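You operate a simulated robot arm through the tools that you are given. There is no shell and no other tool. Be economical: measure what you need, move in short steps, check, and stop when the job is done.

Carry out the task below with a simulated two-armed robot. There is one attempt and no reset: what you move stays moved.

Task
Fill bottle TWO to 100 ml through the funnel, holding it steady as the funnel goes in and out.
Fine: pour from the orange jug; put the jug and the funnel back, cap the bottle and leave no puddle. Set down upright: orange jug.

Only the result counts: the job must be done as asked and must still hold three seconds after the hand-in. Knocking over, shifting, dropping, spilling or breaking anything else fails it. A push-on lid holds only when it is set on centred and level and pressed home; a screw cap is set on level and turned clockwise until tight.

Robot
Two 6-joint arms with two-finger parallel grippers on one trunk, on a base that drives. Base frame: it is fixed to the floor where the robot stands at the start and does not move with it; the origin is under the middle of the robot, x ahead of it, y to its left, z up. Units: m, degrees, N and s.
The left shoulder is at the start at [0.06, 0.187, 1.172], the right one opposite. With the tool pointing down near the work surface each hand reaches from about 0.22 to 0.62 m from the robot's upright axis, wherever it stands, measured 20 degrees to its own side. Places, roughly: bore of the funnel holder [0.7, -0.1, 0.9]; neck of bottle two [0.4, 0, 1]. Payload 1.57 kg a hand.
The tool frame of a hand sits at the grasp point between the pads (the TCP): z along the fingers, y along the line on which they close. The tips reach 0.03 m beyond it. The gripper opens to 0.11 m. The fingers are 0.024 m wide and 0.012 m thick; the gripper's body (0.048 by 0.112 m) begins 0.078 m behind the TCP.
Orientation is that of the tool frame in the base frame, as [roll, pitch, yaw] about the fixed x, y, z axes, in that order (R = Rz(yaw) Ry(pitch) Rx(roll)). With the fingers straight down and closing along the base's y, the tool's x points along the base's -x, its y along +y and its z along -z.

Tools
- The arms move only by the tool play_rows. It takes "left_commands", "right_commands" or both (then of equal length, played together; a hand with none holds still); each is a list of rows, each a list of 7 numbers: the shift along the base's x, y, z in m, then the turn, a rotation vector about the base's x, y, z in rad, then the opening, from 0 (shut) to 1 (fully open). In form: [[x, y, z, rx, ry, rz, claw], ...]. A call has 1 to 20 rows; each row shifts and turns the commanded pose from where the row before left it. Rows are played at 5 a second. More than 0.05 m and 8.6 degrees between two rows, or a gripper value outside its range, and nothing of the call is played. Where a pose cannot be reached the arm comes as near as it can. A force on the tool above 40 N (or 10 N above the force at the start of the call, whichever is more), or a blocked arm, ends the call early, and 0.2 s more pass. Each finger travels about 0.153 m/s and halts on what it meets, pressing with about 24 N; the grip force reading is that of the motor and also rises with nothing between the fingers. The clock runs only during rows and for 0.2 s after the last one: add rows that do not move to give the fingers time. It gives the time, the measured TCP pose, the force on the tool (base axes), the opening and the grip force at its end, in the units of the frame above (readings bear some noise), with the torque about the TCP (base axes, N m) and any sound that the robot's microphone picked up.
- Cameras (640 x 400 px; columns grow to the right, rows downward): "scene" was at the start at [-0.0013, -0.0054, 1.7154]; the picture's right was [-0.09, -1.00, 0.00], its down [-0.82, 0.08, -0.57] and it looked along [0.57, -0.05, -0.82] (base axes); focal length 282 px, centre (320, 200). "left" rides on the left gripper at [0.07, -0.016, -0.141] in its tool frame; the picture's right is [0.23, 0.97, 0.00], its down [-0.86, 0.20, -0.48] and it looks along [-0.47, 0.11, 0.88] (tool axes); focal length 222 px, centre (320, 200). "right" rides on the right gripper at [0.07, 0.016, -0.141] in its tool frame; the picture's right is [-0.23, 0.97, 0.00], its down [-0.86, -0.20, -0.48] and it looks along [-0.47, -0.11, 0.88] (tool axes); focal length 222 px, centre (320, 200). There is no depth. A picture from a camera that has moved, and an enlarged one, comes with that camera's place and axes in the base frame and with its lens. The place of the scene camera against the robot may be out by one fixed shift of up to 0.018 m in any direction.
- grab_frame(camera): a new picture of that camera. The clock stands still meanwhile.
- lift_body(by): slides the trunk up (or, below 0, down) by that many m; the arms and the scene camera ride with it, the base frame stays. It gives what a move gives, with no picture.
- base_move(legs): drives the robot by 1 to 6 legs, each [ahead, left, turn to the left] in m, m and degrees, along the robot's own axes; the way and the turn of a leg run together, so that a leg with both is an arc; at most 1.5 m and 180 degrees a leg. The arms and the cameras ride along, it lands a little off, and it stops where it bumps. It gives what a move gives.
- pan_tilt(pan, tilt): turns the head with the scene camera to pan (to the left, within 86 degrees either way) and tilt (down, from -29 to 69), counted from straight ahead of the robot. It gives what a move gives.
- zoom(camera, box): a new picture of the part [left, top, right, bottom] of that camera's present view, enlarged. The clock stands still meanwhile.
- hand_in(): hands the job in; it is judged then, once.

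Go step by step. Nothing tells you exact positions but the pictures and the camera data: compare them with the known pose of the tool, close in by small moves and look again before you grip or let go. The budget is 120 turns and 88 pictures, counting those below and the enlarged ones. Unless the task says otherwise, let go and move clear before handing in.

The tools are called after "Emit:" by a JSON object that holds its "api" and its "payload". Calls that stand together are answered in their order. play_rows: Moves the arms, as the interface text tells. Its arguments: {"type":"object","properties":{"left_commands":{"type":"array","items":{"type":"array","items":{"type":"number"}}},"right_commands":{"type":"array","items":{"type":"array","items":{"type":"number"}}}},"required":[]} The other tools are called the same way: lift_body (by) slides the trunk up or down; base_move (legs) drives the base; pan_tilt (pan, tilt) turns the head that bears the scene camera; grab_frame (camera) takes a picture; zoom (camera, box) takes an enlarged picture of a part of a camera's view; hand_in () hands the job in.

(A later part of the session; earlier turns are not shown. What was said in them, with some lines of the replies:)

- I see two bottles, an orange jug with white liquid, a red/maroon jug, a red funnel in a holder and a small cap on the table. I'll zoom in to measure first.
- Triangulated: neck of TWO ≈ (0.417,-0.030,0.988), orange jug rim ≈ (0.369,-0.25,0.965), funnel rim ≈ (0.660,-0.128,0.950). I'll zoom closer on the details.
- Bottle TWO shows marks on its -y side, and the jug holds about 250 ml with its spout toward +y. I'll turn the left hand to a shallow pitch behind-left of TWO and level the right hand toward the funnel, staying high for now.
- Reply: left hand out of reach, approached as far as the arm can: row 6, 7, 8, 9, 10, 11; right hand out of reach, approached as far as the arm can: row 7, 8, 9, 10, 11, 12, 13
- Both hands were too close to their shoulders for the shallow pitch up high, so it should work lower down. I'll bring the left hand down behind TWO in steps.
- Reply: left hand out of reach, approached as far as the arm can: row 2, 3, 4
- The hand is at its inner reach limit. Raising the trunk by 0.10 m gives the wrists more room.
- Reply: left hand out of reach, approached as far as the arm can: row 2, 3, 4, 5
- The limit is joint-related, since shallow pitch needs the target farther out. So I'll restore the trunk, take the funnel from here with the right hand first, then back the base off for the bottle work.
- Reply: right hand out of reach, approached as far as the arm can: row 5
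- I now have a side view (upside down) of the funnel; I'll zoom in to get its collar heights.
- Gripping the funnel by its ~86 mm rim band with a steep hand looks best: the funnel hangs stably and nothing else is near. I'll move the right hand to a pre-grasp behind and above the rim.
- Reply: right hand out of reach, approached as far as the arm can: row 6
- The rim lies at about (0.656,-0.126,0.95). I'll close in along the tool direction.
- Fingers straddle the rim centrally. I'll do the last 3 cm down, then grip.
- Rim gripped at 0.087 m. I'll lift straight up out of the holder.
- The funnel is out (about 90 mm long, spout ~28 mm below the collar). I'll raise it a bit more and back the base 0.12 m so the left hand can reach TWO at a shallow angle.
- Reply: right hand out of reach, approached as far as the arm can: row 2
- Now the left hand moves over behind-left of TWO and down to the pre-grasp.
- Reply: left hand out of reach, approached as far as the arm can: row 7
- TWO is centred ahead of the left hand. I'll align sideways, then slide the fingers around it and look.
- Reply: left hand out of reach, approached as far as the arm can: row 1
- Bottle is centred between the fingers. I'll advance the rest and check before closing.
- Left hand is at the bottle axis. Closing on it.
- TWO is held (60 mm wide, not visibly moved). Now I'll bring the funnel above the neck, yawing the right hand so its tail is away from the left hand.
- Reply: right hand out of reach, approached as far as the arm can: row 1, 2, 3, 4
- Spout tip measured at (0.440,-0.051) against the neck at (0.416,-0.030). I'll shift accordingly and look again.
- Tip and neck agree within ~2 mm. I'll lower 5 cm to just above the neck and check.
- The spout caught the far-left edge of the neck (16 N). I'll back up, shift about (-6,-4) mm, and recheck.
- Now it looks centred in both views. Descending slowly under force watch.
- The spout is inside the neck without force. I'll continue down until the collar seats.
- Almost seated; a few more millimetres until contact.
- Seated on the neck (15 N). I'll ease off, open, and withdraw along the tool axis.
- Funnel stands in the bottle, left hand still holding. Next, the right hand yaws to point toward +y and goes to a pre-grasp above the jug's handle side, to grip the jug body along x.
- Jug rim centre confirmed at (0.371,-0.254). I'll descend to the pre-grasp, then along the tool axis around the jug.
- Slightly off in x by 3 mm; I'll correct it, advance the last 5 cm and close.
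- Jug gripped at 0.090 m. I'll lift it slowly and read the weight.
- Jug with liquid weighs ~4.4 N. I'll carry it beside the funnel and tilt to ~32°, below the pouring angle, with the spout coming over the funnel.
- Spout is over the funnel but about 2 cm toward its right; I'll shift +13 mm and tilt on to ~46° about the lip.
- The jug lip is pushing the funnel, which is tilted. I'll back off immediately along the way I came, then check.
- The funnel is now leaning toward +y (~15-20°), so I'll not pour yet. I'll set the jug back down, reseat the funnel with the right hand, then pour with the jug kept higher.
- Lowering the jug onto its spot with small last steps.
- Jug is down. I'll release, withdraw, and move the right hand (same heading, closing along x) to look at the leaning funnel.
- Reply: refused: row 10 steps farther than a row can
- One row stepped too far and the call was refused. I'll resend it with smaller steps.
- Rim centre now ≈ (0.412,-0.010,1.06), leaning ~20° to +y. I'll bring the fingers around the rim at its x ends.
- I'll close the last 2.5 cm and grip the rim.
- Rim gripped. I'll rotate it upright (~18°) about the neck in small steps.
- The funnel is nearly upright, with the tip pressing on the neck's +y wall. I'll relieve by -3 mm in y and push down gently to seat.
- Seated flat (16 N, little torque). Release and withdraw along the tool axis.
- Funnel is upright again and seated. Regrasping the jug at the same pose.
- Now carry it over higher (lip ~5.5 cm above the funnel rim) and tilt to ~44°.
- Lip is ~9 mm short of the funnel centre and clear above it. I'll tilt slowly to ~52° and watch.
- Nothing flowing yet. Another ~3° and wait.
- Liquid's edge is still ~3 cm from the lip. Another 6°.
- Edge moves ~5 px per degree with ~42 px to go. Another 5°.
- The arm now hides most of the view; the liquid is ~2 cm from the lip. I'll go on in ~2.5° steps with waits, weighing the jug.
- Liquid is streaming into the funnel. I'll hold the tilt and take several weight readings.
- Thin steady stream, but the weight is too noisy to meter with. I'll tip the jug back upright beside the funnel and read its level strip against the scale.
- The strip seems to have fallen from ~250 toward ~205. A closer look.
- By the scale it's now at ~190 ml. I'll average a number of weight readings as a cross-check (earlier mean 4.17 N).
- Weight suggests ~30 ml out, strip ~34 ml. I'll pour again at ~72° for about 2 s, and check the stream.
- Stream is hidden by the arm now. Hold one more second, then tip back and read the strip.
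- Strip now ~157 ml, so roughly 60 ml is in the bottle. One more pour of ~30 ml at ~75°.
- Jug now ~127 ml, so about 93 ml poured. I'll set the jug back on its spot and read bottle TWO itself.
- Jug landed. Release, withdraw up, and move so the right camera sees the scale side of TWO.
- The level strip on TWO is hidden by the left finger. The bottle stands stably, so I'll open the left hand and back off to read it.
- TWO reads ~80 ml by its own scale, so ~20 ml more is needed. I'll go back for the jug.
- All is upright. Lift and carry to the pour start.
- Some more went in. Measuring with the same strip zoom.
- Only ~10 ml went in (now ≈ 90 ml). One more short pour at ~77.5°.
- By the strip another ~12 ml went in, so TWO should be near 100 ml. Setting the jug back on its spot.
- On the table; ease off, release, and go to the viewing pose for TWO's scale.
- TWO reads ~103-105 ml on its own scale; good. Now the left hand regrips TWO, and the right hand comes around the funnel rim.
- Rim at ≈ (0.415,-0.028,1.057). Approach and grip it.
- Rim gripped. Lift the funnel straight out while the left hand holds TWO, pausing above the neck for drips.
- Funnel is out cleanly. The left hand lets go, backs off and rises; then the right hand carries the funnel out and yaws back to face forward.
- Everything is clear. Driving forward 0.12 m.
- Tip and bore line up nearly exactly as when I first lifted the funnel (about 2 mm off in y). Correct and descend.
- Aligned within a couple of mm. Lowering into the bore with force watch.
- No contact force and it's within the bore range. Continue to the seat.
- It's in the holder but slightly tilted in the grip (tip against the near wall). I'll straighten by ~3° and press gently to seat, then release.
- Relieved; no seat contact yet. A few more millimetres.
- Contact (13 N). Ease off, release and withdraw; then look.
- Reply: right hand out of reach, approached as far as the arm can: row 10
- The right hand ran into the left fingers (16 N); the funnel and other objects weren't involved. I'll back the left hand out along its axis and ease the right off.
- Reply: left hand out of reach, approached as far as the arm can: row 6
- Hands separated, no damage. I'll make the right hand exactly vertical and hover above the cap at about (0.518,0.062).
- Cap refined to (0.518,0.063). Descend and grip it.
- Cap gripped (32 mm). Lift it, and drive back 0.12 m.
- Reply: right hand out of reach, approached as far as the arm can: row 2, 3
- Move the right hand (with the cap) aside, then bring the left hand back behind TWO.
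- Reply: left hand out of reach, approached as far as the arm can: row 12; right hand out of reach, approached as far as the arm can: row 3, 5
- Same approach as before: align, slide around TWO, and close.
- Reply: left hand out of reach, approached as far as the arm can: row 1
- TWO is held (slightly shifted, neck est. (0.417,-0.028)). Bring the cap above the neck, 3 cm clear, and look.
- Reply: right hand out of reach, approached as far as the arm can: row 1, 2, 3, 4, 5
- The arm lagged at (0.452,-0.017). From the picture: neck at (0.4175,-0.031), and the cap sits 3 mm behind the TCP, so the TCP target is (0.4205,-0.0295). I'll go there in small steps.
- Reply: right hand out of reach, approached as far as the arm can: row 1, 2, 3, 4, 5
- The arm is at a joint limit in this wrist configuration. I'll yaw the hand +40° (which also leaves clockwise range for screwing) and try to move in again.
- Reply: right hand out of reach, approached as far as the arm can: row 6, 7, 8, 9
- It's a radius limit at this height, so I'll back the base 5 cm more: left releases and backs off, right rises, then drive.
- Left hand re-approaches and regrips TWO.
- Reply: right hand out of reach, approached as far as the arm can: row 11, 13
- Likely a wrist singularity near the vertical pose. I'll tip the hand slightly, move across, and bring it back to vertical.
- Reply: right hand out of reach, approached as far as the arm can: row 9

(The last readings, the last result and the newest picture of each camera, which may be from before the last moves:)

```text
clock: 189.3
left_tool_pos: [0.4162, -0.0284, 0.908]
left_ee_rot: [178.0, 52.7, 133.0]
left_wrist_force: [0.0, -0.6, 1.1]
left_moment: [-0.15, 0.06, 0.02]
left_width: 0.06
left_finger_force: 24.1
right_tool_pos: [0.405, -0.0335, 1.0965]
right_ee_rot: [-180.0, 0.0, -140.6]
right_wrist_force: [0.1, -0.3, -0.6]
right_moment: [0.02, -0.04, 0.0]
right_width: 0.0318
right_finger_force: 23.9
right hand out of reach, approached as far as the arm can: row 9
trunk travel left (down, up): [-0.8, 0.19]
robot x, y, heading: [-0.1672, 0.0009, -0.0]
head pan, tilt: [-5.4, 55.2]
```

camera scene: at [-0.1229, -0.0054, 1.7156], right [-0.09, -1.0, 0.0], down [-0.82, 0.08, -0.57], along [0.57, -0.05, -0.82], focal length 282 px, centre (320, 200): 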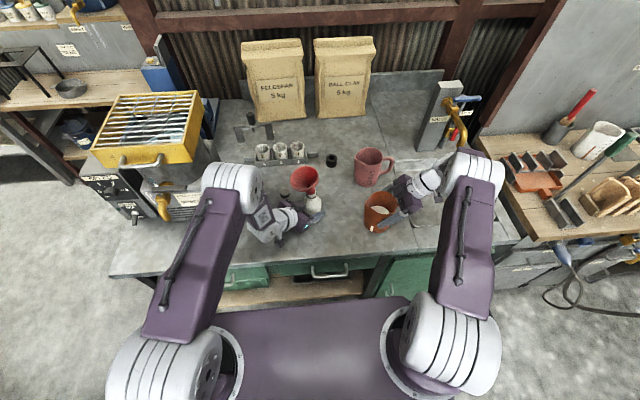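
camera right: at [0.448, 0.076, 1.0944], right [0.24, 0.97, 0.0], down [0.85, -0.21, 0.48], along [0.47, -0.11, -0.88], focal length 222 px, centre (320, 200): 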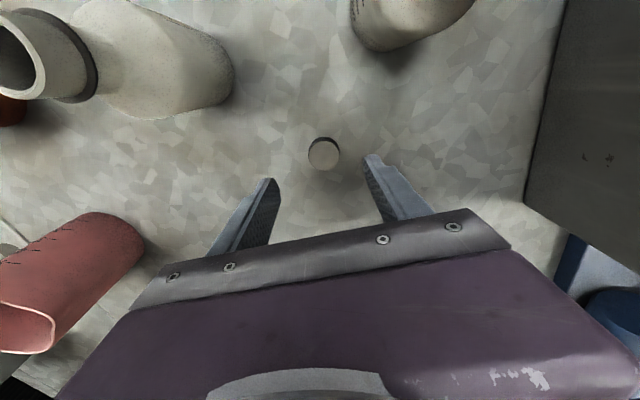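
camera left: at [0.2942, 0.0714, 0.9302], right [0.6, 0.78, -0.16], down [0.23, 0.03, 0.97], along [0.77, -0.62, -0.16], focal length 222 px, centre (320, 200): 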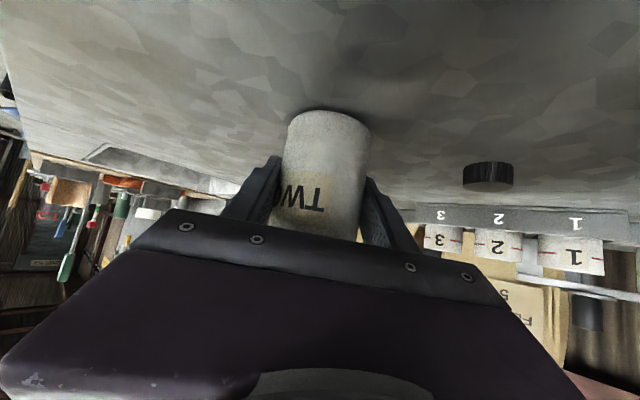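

The arm was at full stretch (max radius), so the base needs to go forward again, with the right elbow bent by tipping first. The left releases and clears, the right tips, moves in and straightens; then drive +5 cm.

Emit:
{"api": "play_rows", "payload": {"left_commands": [[0, 0, 0, 0, 0, 0, 0.6], [0, 0, 0, 0, 0, 0, 0.7], [0, 0, 0, 0, 0, 0, 0.8], [0, 0, 0, 0, 0, 0, 0.8], [-0.011, 0.0115, 0.012, 0, 0, 0, 0.8], [-0.011, 0.0115, 0.012, 0, 0, 0, 0.8], [-0.011, 0.0115, 0.012, 0, 0, 0, 0.8], [-0.011, 0.0115, 0.012, 0, 0, 0, 0.8], [-0.009, 0.01, 0.03, 0, 0, 0, 0.8], [-0.009, 0.01, 0.03, 0, 0, 0, 0.8], [-0.009, 0.01, 0.03, 0, 0, 0, 0.8], [0, 0, 0, 0, 0, 0, 0.8]], "right_commands": [[0, 0, 0, 0, -0.1, 0, 0.2], [0, 0, 0, 0, -0.1, 0, 0.2], [0, 0, 0, 0, -0.1, 0, 0.2], [-0.01, 0, 0, 0, 0, 0, 0.2], [-0.01, 0, 0, 0, 0, 0, 0.2], [-0.01, 0, 0, 0, 0, 0, 0.2], [-0.01, 0, 0, 0, 0, 0, 0.2], [0, 0, 0, 0, 0.1, 0, 0.2], [0, 0, 0, 0, 0.1, 0, 0.2], [0, 0, 0, 0, 0.1, 0, 0.2], [0, 0, 0, 0, 0, 0, 0.2], [0, 0, 0, 0, 0, 0, 0.2]]}}

```text
clock: 191.9
left_tool_pos: [0.3423, 0.0484, 1.045]
left_ee_rot: [178.2, 52.7, 133.1]
left_wrist_force: [0.4, -0.2, -0.1]
left_moment: [0.01, -0.05, 0.0]
left_width: 0.0879
left_finger_force: 0.2
right_tool_pos: [0.3659, -0.0341, 1.0973]
right_ee_rot: [-180.0, 0.0, -140.6]
right_wrist_force: [-1.2, 0.0, -0.1]
right_moment: [0.04, 0.02, 0.0]
right_width: 0.0315
right_finger_force: 24.1
trunk travel left (down, up): [-0.8, 0.19]
robot x, y, heading: [-0.1652, 0.0009, -0.3]
head pan, tilt: [-5.4, 55.2]
```

Right elbow is bent and the hand vertical. Drive forward 5 cm and bring the left hand back toward its pre-grasp.

Emit:
{"api": "base_move", "payload": {"legs": [[0.05, 0, 0]]}}

Emit:
{"api": "play_rows", "payload": {"left_commands": [[-0.012, 0, 0, 0, 0, 0, 0.8], [-0.012, 0, -0.02, 0, 0, 0, 0.8], [-0.012, 0, -0.02, 0, 0, 0, 0.8], [0, -0.002, -0.02, 0, 0, 0, 0.8], [0, 0, 0, 0, 0, 0, 0.8]], "right_commands": [[0, 0, 0, 0, 0, 0, 0.2], [0, 0, 0, 0, 0, 0, 0.2], [0, 0, 0, 0, 0, 0, 0.2], [0, 0, 0, 0, 0, 0, 0.2], [0, 0, 0, 0, 0, 0, 0.2]]}}

```text
clock: 192.8
left_tool_pos: [0.3873, 0.0486, 1.048]
left_ee_rot: [177.7, 52.9, 132.8]
left_wrist_force: [0.5, -0.2, -0.4]
left_moment: [0.02, -0.02, 0.06]
left_width: 0.0882
left_finger_force: 0.0
right_tool_pos: [0.4097, -0.0341, 1.1017]
right_ee_rot: [-179.7, 0.4, -140.6]
right_wrist_force: [-0.8, -0.4, -0.3]
right_moment: [0.02, -0.07, -0.01]
right_width: 0.0316
right_finger_force: 24.1
trunk travel left (down, up): [-0.8, 0.19]
robot x, y, heading: [-0.1183, 0.0003, -0.1]
head pan, tilt: [-5.4, 55.2]
```

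```text
clock: 194.0
left_tool_pos: [0.3604, 0.0466, 0.9864]
left_ee_rot: [178.2, 52.3, 133.1]
left_wrist_force: [0.0, 0.0, -0.2]
left_moment: [0.01, 0.02, 0.0]
left_width: 0.088
left_finger_force: 0.2
left hand out of reach, approached as far as the arm can: row 4
right_tool_pos: [0.4154, -0.0334, 1.0981]
right_ee_rot: [-179.9, 0.0, -140.5]
right_wrist_force: [-0.4, -0.4, -0.2]
right_moment: [-0.02, -0.01, -0.04]
right_width: 0.0317
right_finger_force: 24.1
trunk travel left (down, up): [-0.8, 0.19]
robot x, y, heading: [-0.1194, -0.0014, -0.1]
head pan, tilt: [-5.4, 55.2]
```

Left hand closes on TWO again, aimed at its last position.

Emit:
{"api": "play_rows", "payload": {"left_commands": [[0, -0.011, -0.02, 0, 0, 0, 0.8], [0.0134, -0.0162, -0.016, 0, 0, 0, 0.8], [0.0134, -0.0162, -0.016, 0, 0, 0, 0.8], [0.0134, -0.0162, -0.016, 0, 0, 0, 0.8], [0.0134, -0.0162, -0.016, 0, 0, 0, 0.8], [0, 0, 0, 0, 0, 0, 0.8], [0, 0, 0, 0, 0, 0, 0.7], [0, 0, 0, 0, 0, 0, 0.65], [0, 0, 0, 0, 0, 0, 0.6], [0, 0, 0, 0, 0, 0, 0.5], [0, 0, 0, 0, 0, 0, 0.4], [0, 0, 0, 0, 0, 0, 0.4]]}}

Emit:
{"api": "play_rows", "payload": {"right_commands": [[0.0, 0.001, -0.02, 0, 0, 0, 0.2], [0, 0.001, -0.018, 0, 0, 0, 0.2], [0, 0, 0, 0, 0, 0, 0.2]]}}

```text
clock: 196.6
left_tool_pos: [0.4222, -0.0287, 0.9053]
left_ee_rot: [178.0, 52.7, 133.1]
left_wrist_force: [-0.9, -0.3, 0.1]
left_moment: [-0.09, 0.06, 0.0]
left_width: 0.0597
left_finger_force: 24.0
left hand out of reach, approached as far as the arm can: row 1
right_tool_pos: [0.4174, -0.0332, 1.0974]
right_ee_rot: [-179.9, 0.0, -140.4]
right_wrist_force: [-0.4, 0.6, 0.0]
right_moment: [-0.01, -0.02, 0.0]
right_width: 0.0318
right_finger_force: 24.1
trunk travel left (down, up): [-0.8, 0.19]
robot x, y, heading: [-0.1145, -0.0003, -0.3]
head pan, tilt: [-5.4, 55.2]
```

```text
clock: 197.4
left_tool_pos: [0.4218, -0.0291, 0.9059]
left_ee_rot: [178.1, 52.6, 133.1]
left_wrist_force: [-0.9, 0.1, 1.0]
left_moment: [-0.05, 0.09, -0.02]
left_width: 0.0599
left_finger_force: 23.8
right_tool_pos: [0.4154, -0.0318, 1.0593]
right_ee_rot: [-179.9, 0.0, -140.6]
right_wrist_force: [-0.1, -0.4, 0.2]
right_moment: [-0.02, 0.0, 0.0]
right_width: 0.0315
right_finger_force: 23.8
trunk travel left (down, up): [-0.8, 0.19]
robot x, y, heading: [-0.1182, 0.0004, -0.1]
head pan, tilt: [-5.4, 55.2]
```

Take a picture to refine cap-over-neck alignment.

Emit:
{"api": "zoom", "payload": {"camera": "right", "box": [240, 60, 400, 200]}}

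```text
2.86 times, centred on (320, 130) of right
camera zoom: at [0.3517, -0.0656, 1.1997], right [-0.44, 0.9, 0.0], down [0.79, 0.39, 0.48], along [0.43, 0.21, -0.88], focal length 635 px, centre (320, 400)
```

zoom: 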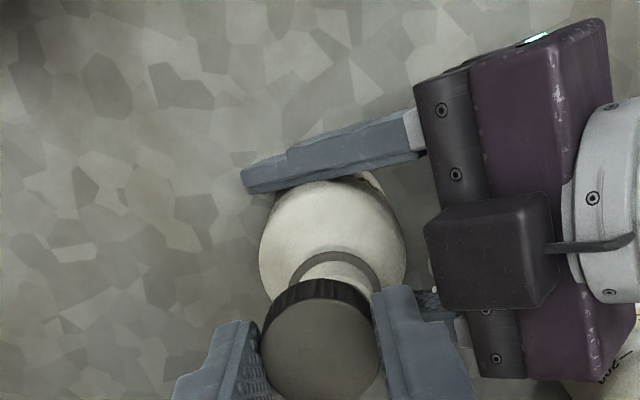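

Estimate: cap must shift about (+5,+9) mm. I'll do that and lower gently to first contact, using force/torque to judge centring.

Emit:
{"api": "play_rows", "payload": {"right_commands": [[0.0025, 0.0045, 0, 0, 0, 0, 0.2], [0.0025, 0.0045, 0, 0, 0, 0, 0.2], [0, 0, -0.015, 0, 0, 0, 0.2], [0, 0, -0.015, 0, 0, 0, 0.2], [0, 0, -0.003, 0, 0, 0, 0.2], [0, 0, -0.002, 0, 0, 0, 0.2], [0, 0, -0.002, 0, 0, 0, 0.2], [0, 0, -0.002, 0, 0, 0, 0.2], [0, 0, 0, 0, 0, 0, 0.2]]}}

```text
clock: 199.4
left_tool_pos: [0.42, -0.0279, 0.906]
left_ee_rot: [178.0, 52.7, 133.0]
left_wrist_force: [-0.9, 0.0, -5.7]
left_moment: [-0.15, -0.14, 0.02]
left_width: 0.0598
left_finger_force: 24.1
right_tool_pos: [0.4196, -0.0236, 1.0221]
right_ee_rot: [-179.9, 0.1, -140.5]
right_wrist_force: [4.1, 1.1, 23.0]
right_moment: [-0.11, 0.02, 0.06]
right_width: 0.0316
right_finger_force: 24.0
trunk travel left (down, up): [-0.8, 0.19]
robot x, y, heading: [-0.1142, 0.001, -0.0]
head pan, tilt: [-5.4, 55.2]
```

Contact at rim height; the torque suggests the neck lies a bit toward (-x,-y). I'll lift slightly, shift, and test again.

Emit:
{"api": "play_rows", "payload": {"right_commands": [[0, 0, 0.003, 0, 0, 0, 0.2], [-0.001, -0.0018, 0, 0, 0, 0, 0.2], [0, 0, -0.002, 0, 0, 0, 0.2], [0, 0, -0.001, 0, 0, 0, 0.2], [0, 0, -0.001, 0, 0, 0, 0.2], [0, 0, -0.001, 0, 0, 0, 0.2], [0, 0, 0, 0, 0, 0, 0.2]]}}

```text
clock: 201.0
left_tool_pos: [0.4233, -0.028, 0.9069]
left_ee_rot: [178.0, 52.7, 133.2]
left_wrist_force: [10.4, -0.9, -6.3]
left_moment: [-0.1, 0.37, 0.06]
left_width: 0.0598
left_finger_force: 24.0
right_tool_pos: [0.4201, -0.0247, 1.0186]
right_ee_rot: [-179.9, 0.1, -140.5]
right_wrist_force: [-5.4, -0.2, 21.4]
right_moment: [-0.21, 0.25, 0.03]
right_width: 0.0315
right_finger_force: 24.4
trunk travel left (down, up): [-0.8, 0.19]
robot x, y, heading: [-0.1142, -0.0019, -0.3]
head pan, tilt: [-5.4, 55.2]
```

It dropped 3.5 mm, with side forces showing the neck still a bit toward -y/-x. Nudge again and press.

Emit:
{"api": "play_rows", "payload": {"right_commands": [[0, 0, 0.001, 0, 0, 0, 0.2], [-0.0012, -0.0015, 0, 0, 0, 0, 0.2], [0, 0, -0.001, 0, 0, 0, 0.2], [0, 0, -0.001, 0, 0, 0, 0.2], [0, 0, -0.001, 0, 0, 0, 0.2], [0, 0, 0, 0, 0, 0, 0.2]]}}

```text
clock: 202.4
left_tool_pos: [0.421, -0.028, 0.907]
left_ee_rot: [178.0, 52.7, 133.0]
left_wrist_force: [0.5, -0.5, 6.8]
left_moment: [-0.16, 0.28, 0.01]
left_width: 0.0598
left_finger_force: 24.3
right_tool_pos: [0.4172, -0.0261, 1.016]
right_ee_rot: [-179.9, 0.0, -140.5]
right_wrist_force: [0.2, -0.2, -0.5]
right_moment: [0.0, 0.04, 0.03]
right_width: 0.0318
right_finger_force: 23.9
trunk travel left (down, up): [-0.8, 0.19]
robot x, y, heading: [-0.116, -0.0003, -0.3]
head pan, tilt: [-5.4, 55.2]
```

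Cap now slides freely over the neck. Continue down to the next contact.

Emit:
{"api": "play_rows", "payload": {"right_commands": [[0, 0, -0.001, 0, 0, 0, 0.2], [0, 0, -0.001, 0, 0, 0, 0.2], [0, 0, -0.001, 0, 0, 0, 0.2], [0, 0, -0.001, 0, 0, 0, 0.2], [0, 0, -0.001, 0, 0, 0, 0.2], [0, 0, 0, 0, 0, 0, 0.2]]}}

```text
clock: 203.8
left_tool_pos: [0.4217, -0.0297, 0.9068]
left_ee_rot: [178.0, 52.7, 132.9]
left_wrist_force: [0.3, -1.2, 7.6]
left_moment: [-0.12, 0.11, 0.04]
left_width: 0.0595
left_finger_force: 24.0
right_tool_pos: [0.4163, -0.0262, 1.0117]
right_ee_rot: [-180.0, 0.1, -140.5]
right_wrist_force: [1.3, 1.3, 1.2]
right_moment: [0.04, -0.02, -0.02]
right_width: 0.0317
right_finger_force: 24.6
trunk travel left (down, up): [-0.8, 0.19]
robot x, y, heading: [-0.1182, -0.0017, -0.3]
head pan, tilt: [-5.4, 55.2]
```

Still going down freely. Continue.

Emit:
{"api": "play_rows", "payload": {"right_commands": [[0, 0, -0.001, 0, 0, 0, 0.2], [0, 0, -0.001, 0, 0, 0, 0.2], [0, 0, -0.001, 0, 0, 0, 0.2], [0, 0, -0.001, 0, 0, 0, 0.2], [0, 0, 0, 0, 0, 0, 0.2]]}}

```text
clock: 205.0
left_tool_pos: [0.4214, -0.0273, 0.906]
left_ee_rot: [178.0, 52.7, 133.1]
left_wrist_force: [6.7, 1.3, 0.1]
left_moment: [-0.73, 0.38, 0.12]
left_width: 0.0594
left_finger_force: 24.0
right_tool_pos: [0.418, -0.0267, 1.0078]
right_ee_rot: [-179.9, 0.2, -140.4]
right_wrist_force: [-2.1, -1.2, 18.9]
right_moment: [0.18, -0.19, -0.01]
right_width: 0.0318
right_finger_force: 24.3
trunk travel left (down, up): [-0.8, 0.19]
robot x, y, heading: [-0.116, -0.0036, -0.2]
head pan, tilt: [-5.4, 55.2]
```

Cap has reached full depth (19 N). Now turn clockwise under light pressure and watch torque about z.

Emit:
{"api": "play_rows", "payload": {"right_commands": [[0, 0, 0.0004, 0, 0, -0.1, 0.2], [0, 0, 0, 0, 0, -0.12, 0.2], [0, 0, 0, 0, 0, -0.12, 0.2], [0, 0, 0, 0, 0, -0.12, 0.2], [0, 0, 0, 0, 0, -0.12, 0.2], [0, 0, 0, 0, 0, -0.12, 0.2], [0, 0, 0, 0, 0, -0.12, 0.2]]}}

```text
clock: 206.6
left_tool_pos: [0.4201, -0.0293, 0.9062]
left_ee_rot: [177.9, 52.6, 133.0]
left_wrist_force: [0.3, -1.6, 1.1]
left_moment: [0.13, 0.35, -0.06]
left_width: 0.0596
left_finger_force: 24.1
right_tool_pos: [0.418, -0.0259, 1.0072]
right_ee_rot: [-179.9, 0.1, 172.2]
right_wrist_force: [0.4, 2.4, 8.7]
right_moment: [-0.01, -0.17, 0.04]
right_width: 0.0316
right_finger_force: 24.3
trunk travel left (down, up): [-0.8, 0.19]
robot x, y, heading: [-0.1168, -0.0026, -0.3]
head pan, tilt: [-5.4, 55.2]
```

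Little torque so far; keep turning clockwise, pressing slightly.

Emit:
{"api": "play_rows", "payload": {"right_commands": [[0, 0, -0.0004, 0, 0, -0.12, 0.2], [0, 0, -0.0004, 0, 0, -0.13, 0.2], [0, 0, 0, 0, 0, -0.13, 0.2], [0, 0, 0, 0, 0, -0.13, 0.2], [0, 0, -0.0004, 0, 0, -0.13, 0.2], [0, 0, 0, 0, 0, -0.13, 0.2], [0, 0, 0, 0, 0, -0.13, 0.2], [0, 0, 0, 0, 0, -0.13, 0.2]]}}

```text
clock: 208.4
left_tool_pos: [0.4209, -0.0279, 0.9049]
left_ee_rot: [178.1, 52.7, 133.1]
left_wrist_force: [-1.0, -1.1, -0.1]
left_moment: [-0.24, 0.2, 0.0]
left_width: 0.0598
left_finger_force: 23.5
right_tool_pos: [0.4169, -0.0264, 1.007]
right_ee_rot: [180.0, 0.0, 113.2]
right_wrist_force: [2.9, 0.1, 12.2]
right_moment: [-0.2, -0.11, 0.07]
right_width: 0.0316
right_finger_force: 24.2
trunk travel left (down, up): [-0.8, 0.19]
robot x, y, heading: [-0.1175, 0.0003, -0.2]
head pan, tilt: [-5.4, 55.2]
```

Hardly any torque, so it may be a push-on lid. I'll press down harder in small steps and watch for it going home.

Emit:
{"api": "play_rows", "payload": {"right_commands": [[0, 0, -0.0008, 0, 0, 0, 0.2], [0, 0, -0.0008, 0, 0, 0, 0.2], [0, 0, -0.0008, 0, 0, 0, 0.2], [0, 0, 0, 0, 0, 0, 0.2]]}}

```text
clock: 209.4
left_tool_pos: [0.4199, -0.0286, 0.9062]
left_ee_rot: [178.1, 52.6, 133.0]
left_wrist_force: [3.9, 1.5, -5.6]
left_moment: [-0.4, 0.57, 0.06]
left_width: 0.06
left_finger_force: 24.1
right_tool_pos: [0.4172, -0.0258, 1.0052]
right_ee_rot: [-180.0, 0.1, 113.4]
right_wrist_force: [-2.1, -3.1, 22.3]
right_moment: [-0.27, -0.09, -0.03]
right_width: 0.0318
right_finger_force: 24.2
trunk travel left (down, up): [-0.8, 0.19]
robot x, y, heading: [-0.1141, -0.0026, -0.2]
head pan, tilt: [-5.4, 55.2]
```

Press somewhat further while turning clockwise some more.

Emit:
{"api": "play_rows", "payload": {"right_commands": [[0, 0, -0.0005, 0, 0, -0.13, 0.15], [0, 0, -0.0005, 0, 0, -0.13, 0.15], [0, 0, 0, 0, 0, -0.13, 0.15], [0, 0, 0, 0, 0, -0.13, 0.15], [0, 0, 0, 0, 0, -0.13, 0.15], [0, 0, 0, 0, 0, 0, 0.15]]}}

```text
clock: 210.8
left_tool_pos: [0.4212, -0.0286, 0.9064]
left_ee_rot: [178.0, 52.7, 133.1]
left_wrist_force: [-10.4, 1.3, 6.2]
left_moment: [-0.44, -0.26, -0.03]
left_width: 0.0597
left_finger_force: 24.1
right_tool_pos: [0.4184, -0.0264, 1.0025]
right_ee_rot: [180.0, 0.0, 76.1]
right_wrist_force: [7.9, -1.5, 0.9]
right_moment: [0.1, -0.21, 0.05]
right_width: 0.0319
right_finger_force: 24.1
trunk travel left (down, up): [-0.8, 0.19]
robot x, y, heading: [-0.1152, -0.0004, -0.0]
head pan, tilt: [-5.4, 55.2]
```

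The cap went down ~5 mm with turning and pressing, and the load dropped. I'll open slightly, rotate back, recentre, regrip and continue clockwise.

Emit:
{"api": "play_rows", "payload": {"right_commands": [[0, 0, 0, 0, 0, 0, 0.4], [0, 0, 0, 0, 0, 0, 0.42], [-0.0005, -0.0005, 0.001, 0, 0, 0.14, 0.42], [-0.0005, -0.0005, 0, 0, 0, 0.14, 0.42], [-0.0005, -0.0005, 0, 0, 0, 0.14, 0.42], [-0.0005, -0.0005, 0, 0, 0, 0.14, 0.42], [0, 0, 0, 0, 0, 0.14, 0.42], [0, 0, 0, 0, 0, 0.14, 0.42], [0, 0, 0, 0, 0, 0.14, 0.42], [0, 0, 0, 0, 0, 0.14, 0.42], [0, 0, 0, 0, 0, 0.14, 0.42], [0, 0, 0, 0, 0, 0.14, 0.42], [0, 0, 0, 0, 0, 0.14, 0.42], [0, 0, 0, 0, 0, 0.14, 0.42], [0, 0, 0, 0, 0, 0.14, 0.42], [0, 0, 0, 0, 0, 0.14, 0.42], [0, 0, 0, 0, 0, 0.14, 0.42], [0, 0, 0, 0, 0, 0.14, 0.42], [0, 0, 0, 0, 0, 0, 0.42]]}}

Emit:
{"api": "play_rows", "payload": {"right_commands": [[0, 0, 0, 0, 0, 0, 0.35], [0, 0, 0, 0, 0, 0, 0.3], [0, 0, 0, 0, 0, 0, 0.2], [0, 0, 0, 0, 0, 0, 0.15], [0, 0, 0, 0, 0, -0.13, 0.15], [0, 0, 0, 0, 0, -0.13, 0.15], [0, 0, 0, 0, 0, -0.13, 0.15], [0, 0, 0, 0, 0, -0.13, 0.15], [0, 0, 0, 0, 0, -0.13, 0.15]]}}

```text
clock: 214.8
left_tool_pos: [0.4214, -0.0277, 0.906]
left_ee_rot: [178.0, 52.7, 132.9]
left_wrist_force: [-5.1, 0.8, 11.1]
left_moment: [-0.32, -0.68, 0.29]
left_width: 0.0598
left_finger_force: 23.9
right_tool_pos: [0.4155, -0.0279, 1.0054]
right_ee_rot: [-179.9, 0.1, -155.4]
right_wrist_force: [8.8, -0.6, -0.1]
right_moment: [0.0, -0.11, -0.19]
right_width: 0.0428
right_finger_force: 0.0
trunk travel left (down, up): [-0.8, 0.19]
robot x, y, heading: [-0.1183, 0.0001, -0.1]
head pan, tilt: [-5.4, 55.2]
```

```text
clock: 216.8
left_tool_pos: [0.4216, -0.0281, 0.9067]
left_ee_rot: [178.0, 52.7, 133.0]
left_wrist_force: [7.6, -10.1, 3.8]
left_moment: [0.3, 0.36, 0.01]
left_width: 0.0597
left_finger_force: 23.9
right_tool_pos: [0.4166, -0.0277, 1.004]
right_ee_rot: [180.0, 0.0, 167.1]
right_wrist_force: [-8.1, 10.1, -1.3]
right_moment: [0.47, 0.48, 0.01]
right_width: 0.032
right_finger_force: 24.4
trunk travel left (down, up): [-0.8, 0.19]
robot x, y, heading: [-0.1185, -0.0003, -0.2]
head pan, tilt: [-5.4, 55.2]
```

Side load shows slight off-centring; relieve it in the direction of the force and continue clockwise with light pressing.

Emit:
{"api": "play_rows", "payload": {"right_commands": [[-0.0007, 0.0009, 0, 0, 0, 0, 0.15], [0, 0, -0.0005, 0, 0, -0.13, 0.15], [0, 0, -0.0005, 0, 0, -0.13, 0.15], [0, 0, -0.0005, 0, 0, -0.13, 0.15], [0, 0, 0, 0, 0, -0.13, 0.15], [0, 0, 0, 0, 0, 0, 0.15]]}}

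```text
clock: 218.2
left_tool_pos: [0.4205, -0.0286, 0.9066]
left_ee_rot: [178.0, 52.7, 132.9]
left_wrist_force: [-4.3, -8.2, 7.6]
left_moment: [-0.05, -0.42, 0.07]
left_width: 0.0596
left_finger_force: 24.1
right_tool_pos: [0.4153, -0.0266, 1.0033]
right_ee_rot: [179.9, 0.2, 137.2]
right_wrist_force: [6.1, 7.2, 0.0]
right_moment: [0.46, -0.06, 0.04]
right_width: 0.0318
right_finger_force: 24.4
trunk travel left (down, up): [-0.8, 0.19]
robot x, y, heading: [-0.1175, 0.0003, 0.1]
head pan, tilt: [-5.4, 55.2]
```

Continue turning clockwise with more downward pressure to feel for a stop.

Emit:
{"api": "play_rows", "payload": {"right_commands": [[0.0005, 0.0006, -0.0007, 0, 0, -0.13, 0.15], [0, 0, -0.0007, 0, 0, -0.13, 0.15], [0, 0, -0.0007, 0, 0, -0.13, 0.15], [0, 0, -0.0007, 0, 0, -0.13, 0.15], [0, 0, 0, 0, 0, -0.13, 0.15], [0, 0, 0, 0, 0, -0.13, 0.15], [0, 0, 0, 0, 0, -0.13, 0.15], [0, 0, 0, 0, 0, 0, 0.15]]}}

```text
clock: 220.0
left_tool_pos: [0.4206, -0.0289, 0.9062]
left_ee_rot: [178.0, 52.5, 133.0]
left_wrist_force: [-10.7, -9.8, 0.2]
left_moment: [0.12, -0.81, 0.08]
left_width: 0.0601
left_finger_force: 23.1
right_tool_pos: [0.4158, -0.0263, 1.0005]
right_ee_rot: [179.8, 0.1, 85.2]
right_wrist_force: [13.7, 9.9, 15.7]
right_moment: [0.34, -0.38, 0.02]
right_width: 0.0317
right_finger_force: 24.1
trunk travel left (down, up): [-0.8, 0.19]
robot x, y, heading: [-0.1177, 0.0009, -0.1]
head pan, tilt: [-5.4, 55.2]
```

Descended to 1.0005 with load now rising. Regrip again, recentred ~3 mm toward +x as the side forces indicate, and turn further.

Emit:
{"api": "play_rows", "payload": {"right_commands": [[0, 0, 0.0005, 0, 0, 0, 0.4], [0.001, 0.0005, 0, 0, 0, 0, 0.45], [0.001, 0.0005, 0, 0, 0, 0.14, 0.45], [0.001, 0, 0, 0, 0, 0.14, 0.45], [0.0005, 0, 0, 0, 0, 0.14, 0.45], [0, 0, 0, 0, 0, 0.14, 0.45], [0, 0, 0, 0, 0, 0.14, 0.45], [0, 0, 0, 0, 0, 0.14, 0.45], [0, 0, 0, 0, 0, 0.14, 0.45], [0, 0, 0, 0, 0, 0.14, 0.45], [0, 0, 0, 0, 0, 0.14, 0.45], [0, 0, 0, 0, 0, 0.14, 0.45], [0, 0, 0, 0, 0, 0.14, 0.45], [0, 0, 0, 0, 0, 0.14, 0.45], [0, 0, 0, 0, 0, 0.14, 0.45], [0, 0, 0, 0, 0, 0.14, 0.45], [0, 0, 0, 0, 0, 0.14, 0.45], [0, 0, 0, 0, 0, 0.14, 0.45], [0, 0, 0, 0, 0, 0, 0.45]]}}

Emit:
{"api": "play_rows", "payload": {"right_commands": [[0, 0, 0, 0, 0, 0, 0.35], [0, 0, 0, 0, 0, 0, 0.3], [0, 0, 0, 0, 0, 0, 0.2], [0, 0, 0, 0, 0, 0, 0.15], [0, 0, 0, 0, 0, -0.13, 0.15], [0, 0, 0, 0, 0, -0.13, 0.15], [0, 0, 0, 0, 0, -0.13, 0.15]]}}

```text
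clock: 224.0
left_tool_pos: [0.421, -0.0289, 0.9059]
left_ee_rot: [178.1, 52.7, 133.1]
left_wrist_force: [-7.7, -0.5, 2.9]
left_moment: [-0.39, -0.53, 0.15]
left_width: 0.0594
left_finger_force: 23.9
right_tool_pos: [0.4185, -0.0262, 1.0014]
right_ee_rot: [-179.9, 0.0, -146.3]
right_wrist_force: [7.2, -1.2, 2.9]
right_moment: [0.03, -0.03, -0.12]
right_width: 0.0453
right_finger_force: 0.1
trunk travel left (down, up): [-0.8, 0.19]
robot x, y, heading: [-0.1162, -0.0002, -0.1]
head pan, tilt: [-5.4, 55.2]
```

```text
clock: 225.6
left_tool_pos: [0.4222, -0.0271, 0.9055]
left_ee_rot: [178.1, 52.6, 133.2]
left_wrist_force: [2.4, 11.8, -0.4]
left_moment: [-0.84, -0.09, -0.07]
left_width: 0.0599
left_finger_force: 24.1
right_tool_pos: [0.4196, -0.0256, 1.0]
right_ee_rot: [-179.9, -0.1, -168.8]
right_wrist_force: [-3.0, -11.0, -0.3]
right_moment: [-0.19, 0.28, -0.01]
right_width: 0.0317
right_finger_force: 23.3
trunk travel left (down, up): [-0.8, 0.19]
robot x, y, heading: [-0.1144, -0.0034, -0.1]
head pan, tilt: [-5.4, 55.2]
```

Continue clockwise with light press, relieved toward -y.

Emit:
{"api": "play_rows", "payload": {"right_commands": [[-0.0003, -0.001, 0, 0, 0, -0.13, 0.15], [0, 0, -0.0005, 0, 0, -0.13, 0.15], [0, 0, -0.0005, 0, 0, -0.13, 0.15], [0, 0, -0.0005, 0, 0, -0.13, 0.15], [0, 0, -0.0005, 0, 0, -0.13, 0.15], [0, 0, -0.0005, 0, 0, -0.13, 0.15], [0, 0, 0, 0, 0, -0.13, 0.15], [0, 0, 0, 0, 0, -0.13, 0.15], [0, 0, 0, 0, 0, -0.13, 0.15], [0, 0, 0, 0, 0, 0, 0.15]]}}

```text
clock: 227.8
left_tool_pos: [0.4208, -0.0276, 0.9066]
left_ee_rot: [178.0, 52.6, 133.0]
left_wrist_force: [8.4, 4.5, -7.7]
left_moment: [-0.53, 0.5, -0.06]
left_width: 0.0603
left_finger_force: 24.5
right_tool_pos: [0.4183, -0.0262, 0.9973]
right_ee_rot: [-179.9, 0.1, 124.1]
right_wrist_force: [-7.7, -3.1, 13.6]
right_moment: [0.26, 0.13, 0.0]
right_width: 0.032
right_finger_force: 23.9
trunk travel left (down, up): [-0.8, 0.19]
robot x, y, heading: [-0.1179, 0.0013, -0.1]
head pan, tilt: [-5.4, 55.2]
```

The cap has kept descending with turning, now about at the neck ring. Keep turning clockwise without extra pressing and watch for tightening torque.

Emit:
{"api": "play_rows", "payload": {"right_commands": [[-0.0005, -0.0002, 0.0003, 0, 0, -0.14, 0.15], [0, 0, 0, 0, 0, -0.14, 0.15], [0, 0, 0, 0, 0, -0.14, 0.15], [0, 0, 0, 0, 0, -0.14, 0.15], [0, 0, 0, 0, 0, -0.14, 0.15], [0, 0, 0, 0, 0, -0.14, 0.15]]}}

```text
clock: 229.2
left_tool_pos: [0.422, -0.0289, 0.9059]
left_ee_rot: [178.1, 52.7, 133.1]
left_wrist_force: [5.6, 0.2, -0.2]
left_moment: [-0.12, 0.57, -0.32]
left_width: 0.0601
left_finger_force: 23.5
right_tool_pos: [0.4192, -0.0277, 0.9978]
right_ee_rot: [-179.8, 0.1, 75.8]
right_wrist_force: [-4.8, -0.8, 0.5]
right_moment: [0.03, -0.13, 0.28]
right_width: 0.0322
right_finger_force: 24.3
trunk travel left (down, up): [-0.8, 0.19]
robot x, y, heading: [-0.1162, 0.0021, -0.1]
head pan, tilt: [-5.4, 55.2]
```

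Now a tightening torque of ~0.3 N·m appears. Turn a bit more to make it tight.

Emit:
{"api": "play_rows", "payload": {"right_commands": [[0, 0, 0, 0, 0, -0.1, 0.12], [0, 0, 0, 0, 0, -0.1, 0.12], [0, 0, 0, 0, 0, -0.1, 0.12], [0, 0, 0, 0, 0, 0, 0.12]]}}

```text
clock: 230.2
left_tool_pos: [0.4224, -0.029, 0.9058]
left_ee_rot: [178.2, 52.6, 133.1]
left_wrist_force: [9.5, -0.7, -0.6]
left_moment: [0.09, 0.96, -0.36]
left_width: 0.06
left_finger_force: 24.1
right_tool_pos: [0.4193, -0.0267, 0.9975]
right_ee_rot: [-179.8, 0.0, 58.8]
right_wrist_force: [-8.9, 0.7, 0.3]
right_moment: [0.02, -0.05, 0.31]
right_width: 0.0319
right_finger_force: 24.3
trunk travel left (down, up): [-0.8, 0.19]
robot x, y, heading: [-0.115, 0.0009, -0.1]
head pan, tilt: [-5.4, 55.2]
```

The torque holds at ~0.31 N·m (grip slipping), so the cap is tight. Release the right hand and lift straight off, then release the left.

Emit:
{"api": "play_rows", "payload": {"right_commands": [[0, 0, 0, 0, 0, 0, 0.4], [0, 0, 0, 0, 0, 0, 0.42], [0, 0, 0.01, 0, 0, 0, 0.42], [0, 0, 0.02, 0, 0, 0, 0.42], [0, 0, 0.03, 0, 0, 0, 0.42], [0, 0, 0.04, 0, 0, 0, 0.42], [0, -0.02, 0.04, 0, 0, 0, 0.42], [0, -0.03, 0.03, 0, 0, 0, 0.42], [0, 0, 0, 0, 0, 0, 0.42]]}}

Emit:
{"api": "play_rows", "payload": {"left_commands": [[0, 0, 0, 0, 0, 0, 0.6], [0, 0, 0, 0, 0, 0, 0.7], [0, 0, 0, 0, 0, 0, 0.8], [0, 0, 0, 0, 0, 0, 0.8], [-0.011, 0.0115, 0.012, 0, 0, 0, 0.8], [-0.011, 0.0115, 0.012, 0, 0, 0, 0.8], [-0.011, 0.0115, 0.012, 0, 0, 0, 0.8], [-0.011, 0.0115, 0.012, 0, 0, 0, 0.8], [-0.009, 0.01, 0.03, 0, 0, 0, 0.8], [-0.009, 0.01, 0.03, 0, 0, 0, 0.8], [-0.009, 0.01, 0.03, 0, 0, 0, 0.8], [0, 0, 0.03, 0, 0, 0, 0.8], [0, 0.02, 0.03, 0, 0, 0, 0.8], [0, 0.03, 0.03, 0, 0, 0, 0.8], [0, 0.03, 0.02, 0, 0, 0, 0.8], [0, 0, 0, 0, 0, 0, 0.8]]}}

Emit:
{"api": "zoom", "payload": {"camera": "scene", "box": [230, 110, 420, 250]}}

```text
clock: 232.2
left_tool_pos: [0.4215, -0.0286, 0.9052]
left_ee_rot: [178.1, 52.8, 133.1]
left_wrist_force: [0.1, 0.0, 0.4]
left_moment: [-0.05, 0.03, 0.03]
left_width: 0.0597
left_finger_force: 24.4
right_tool_pos: [0.4172, -0.0754, 1.1664]
right_ee_rot: [-179.9, 0.1, 58.9]
right_wrist_force: [0.1, 0.2, 0.9]
right_moment: [-0.01, -0.01, 0.0]
right_width: 0.0462
right_finger_force: 0.1
trunk travel left (down, up): [-0.8, 0.19]
robot x, y, heading: [-0.1126, 0.0006, -0.0]
head pan, tilt: [-5.4, 55.2]
```

```text
clock: 235.6
left_tool_pos: [0.3528, 0.1267, 1.1529]
left_ee_rot: [178.1, 52.6, 133.1]
left_wrist_force: [-0.3, 0.2, -0.1]
left_moment: [0.02, 0.01, 0.01]
left_width: 0.0879
left_finger_force: 0.1
right_tool_pos: [0.4181, -0.0754, 1.1654]
right_ee_rot: [-179.9, 0.1, 58.9]
right_wrist_force: [-0.3, -0.5, -0.3]
right_moment: [0.03, 0.0, 0.0]
right_width: 0.0459
right_finger_force: 0.1
trunk travel left (down, up): [-0.8, 0.19]
robot x, y, heading: [-0.1169, 0.0022, -0.2]
head pan, tilt: [-5.4, 55.2]
```

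```text
2.86 times, centred on (325, 180) of scene
camera zoom: at [-0.1173, -0.0056, 1.7154], right [-0.1, -1.0, 0.0], down [-0.82, 0.08, -0.57], along [0.57, -0.06, -0.82], focal length 807 px, centre (306, 257)
```

zoom: 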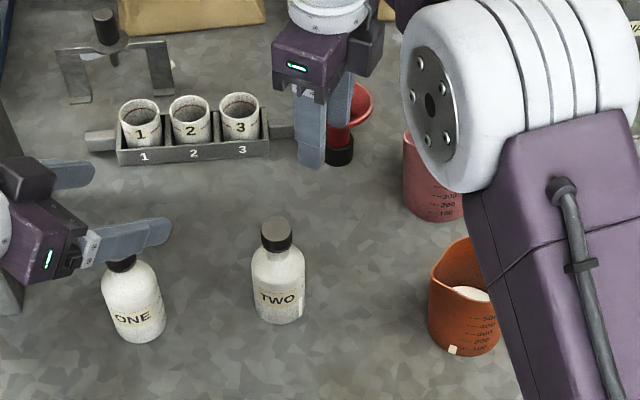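

TWO is capped level, the funnel is in its holder and the orange jug stands upright on its spot. No puddle is visible and both hands are clear, so I'm handing in.

Emit:
{"api": "hand_in", "payload": {}}

```text
The job is handed in.
```

I handed the job in: bottle TWO reads about 103–105 ml on its own scale. I stopped there because there was no way to take the excess back out.

- **Cap:** it is on level and was turned clockwise until the grip slipped at about 0.3 N·m.
- **Jug and funnel:** the orange jug stands upright back on its spot, and the funnel is back in its holder.
- **Spills:** I saw no puddle in the last picture.
- **Mishaps:** the jug tipped the funnel before any pouring, so I reseated it. The two hands bumped each other once in mid-air and touched nothing else.
- **Holding:** the left hand held the bottle steady each time the funnel went in or out.
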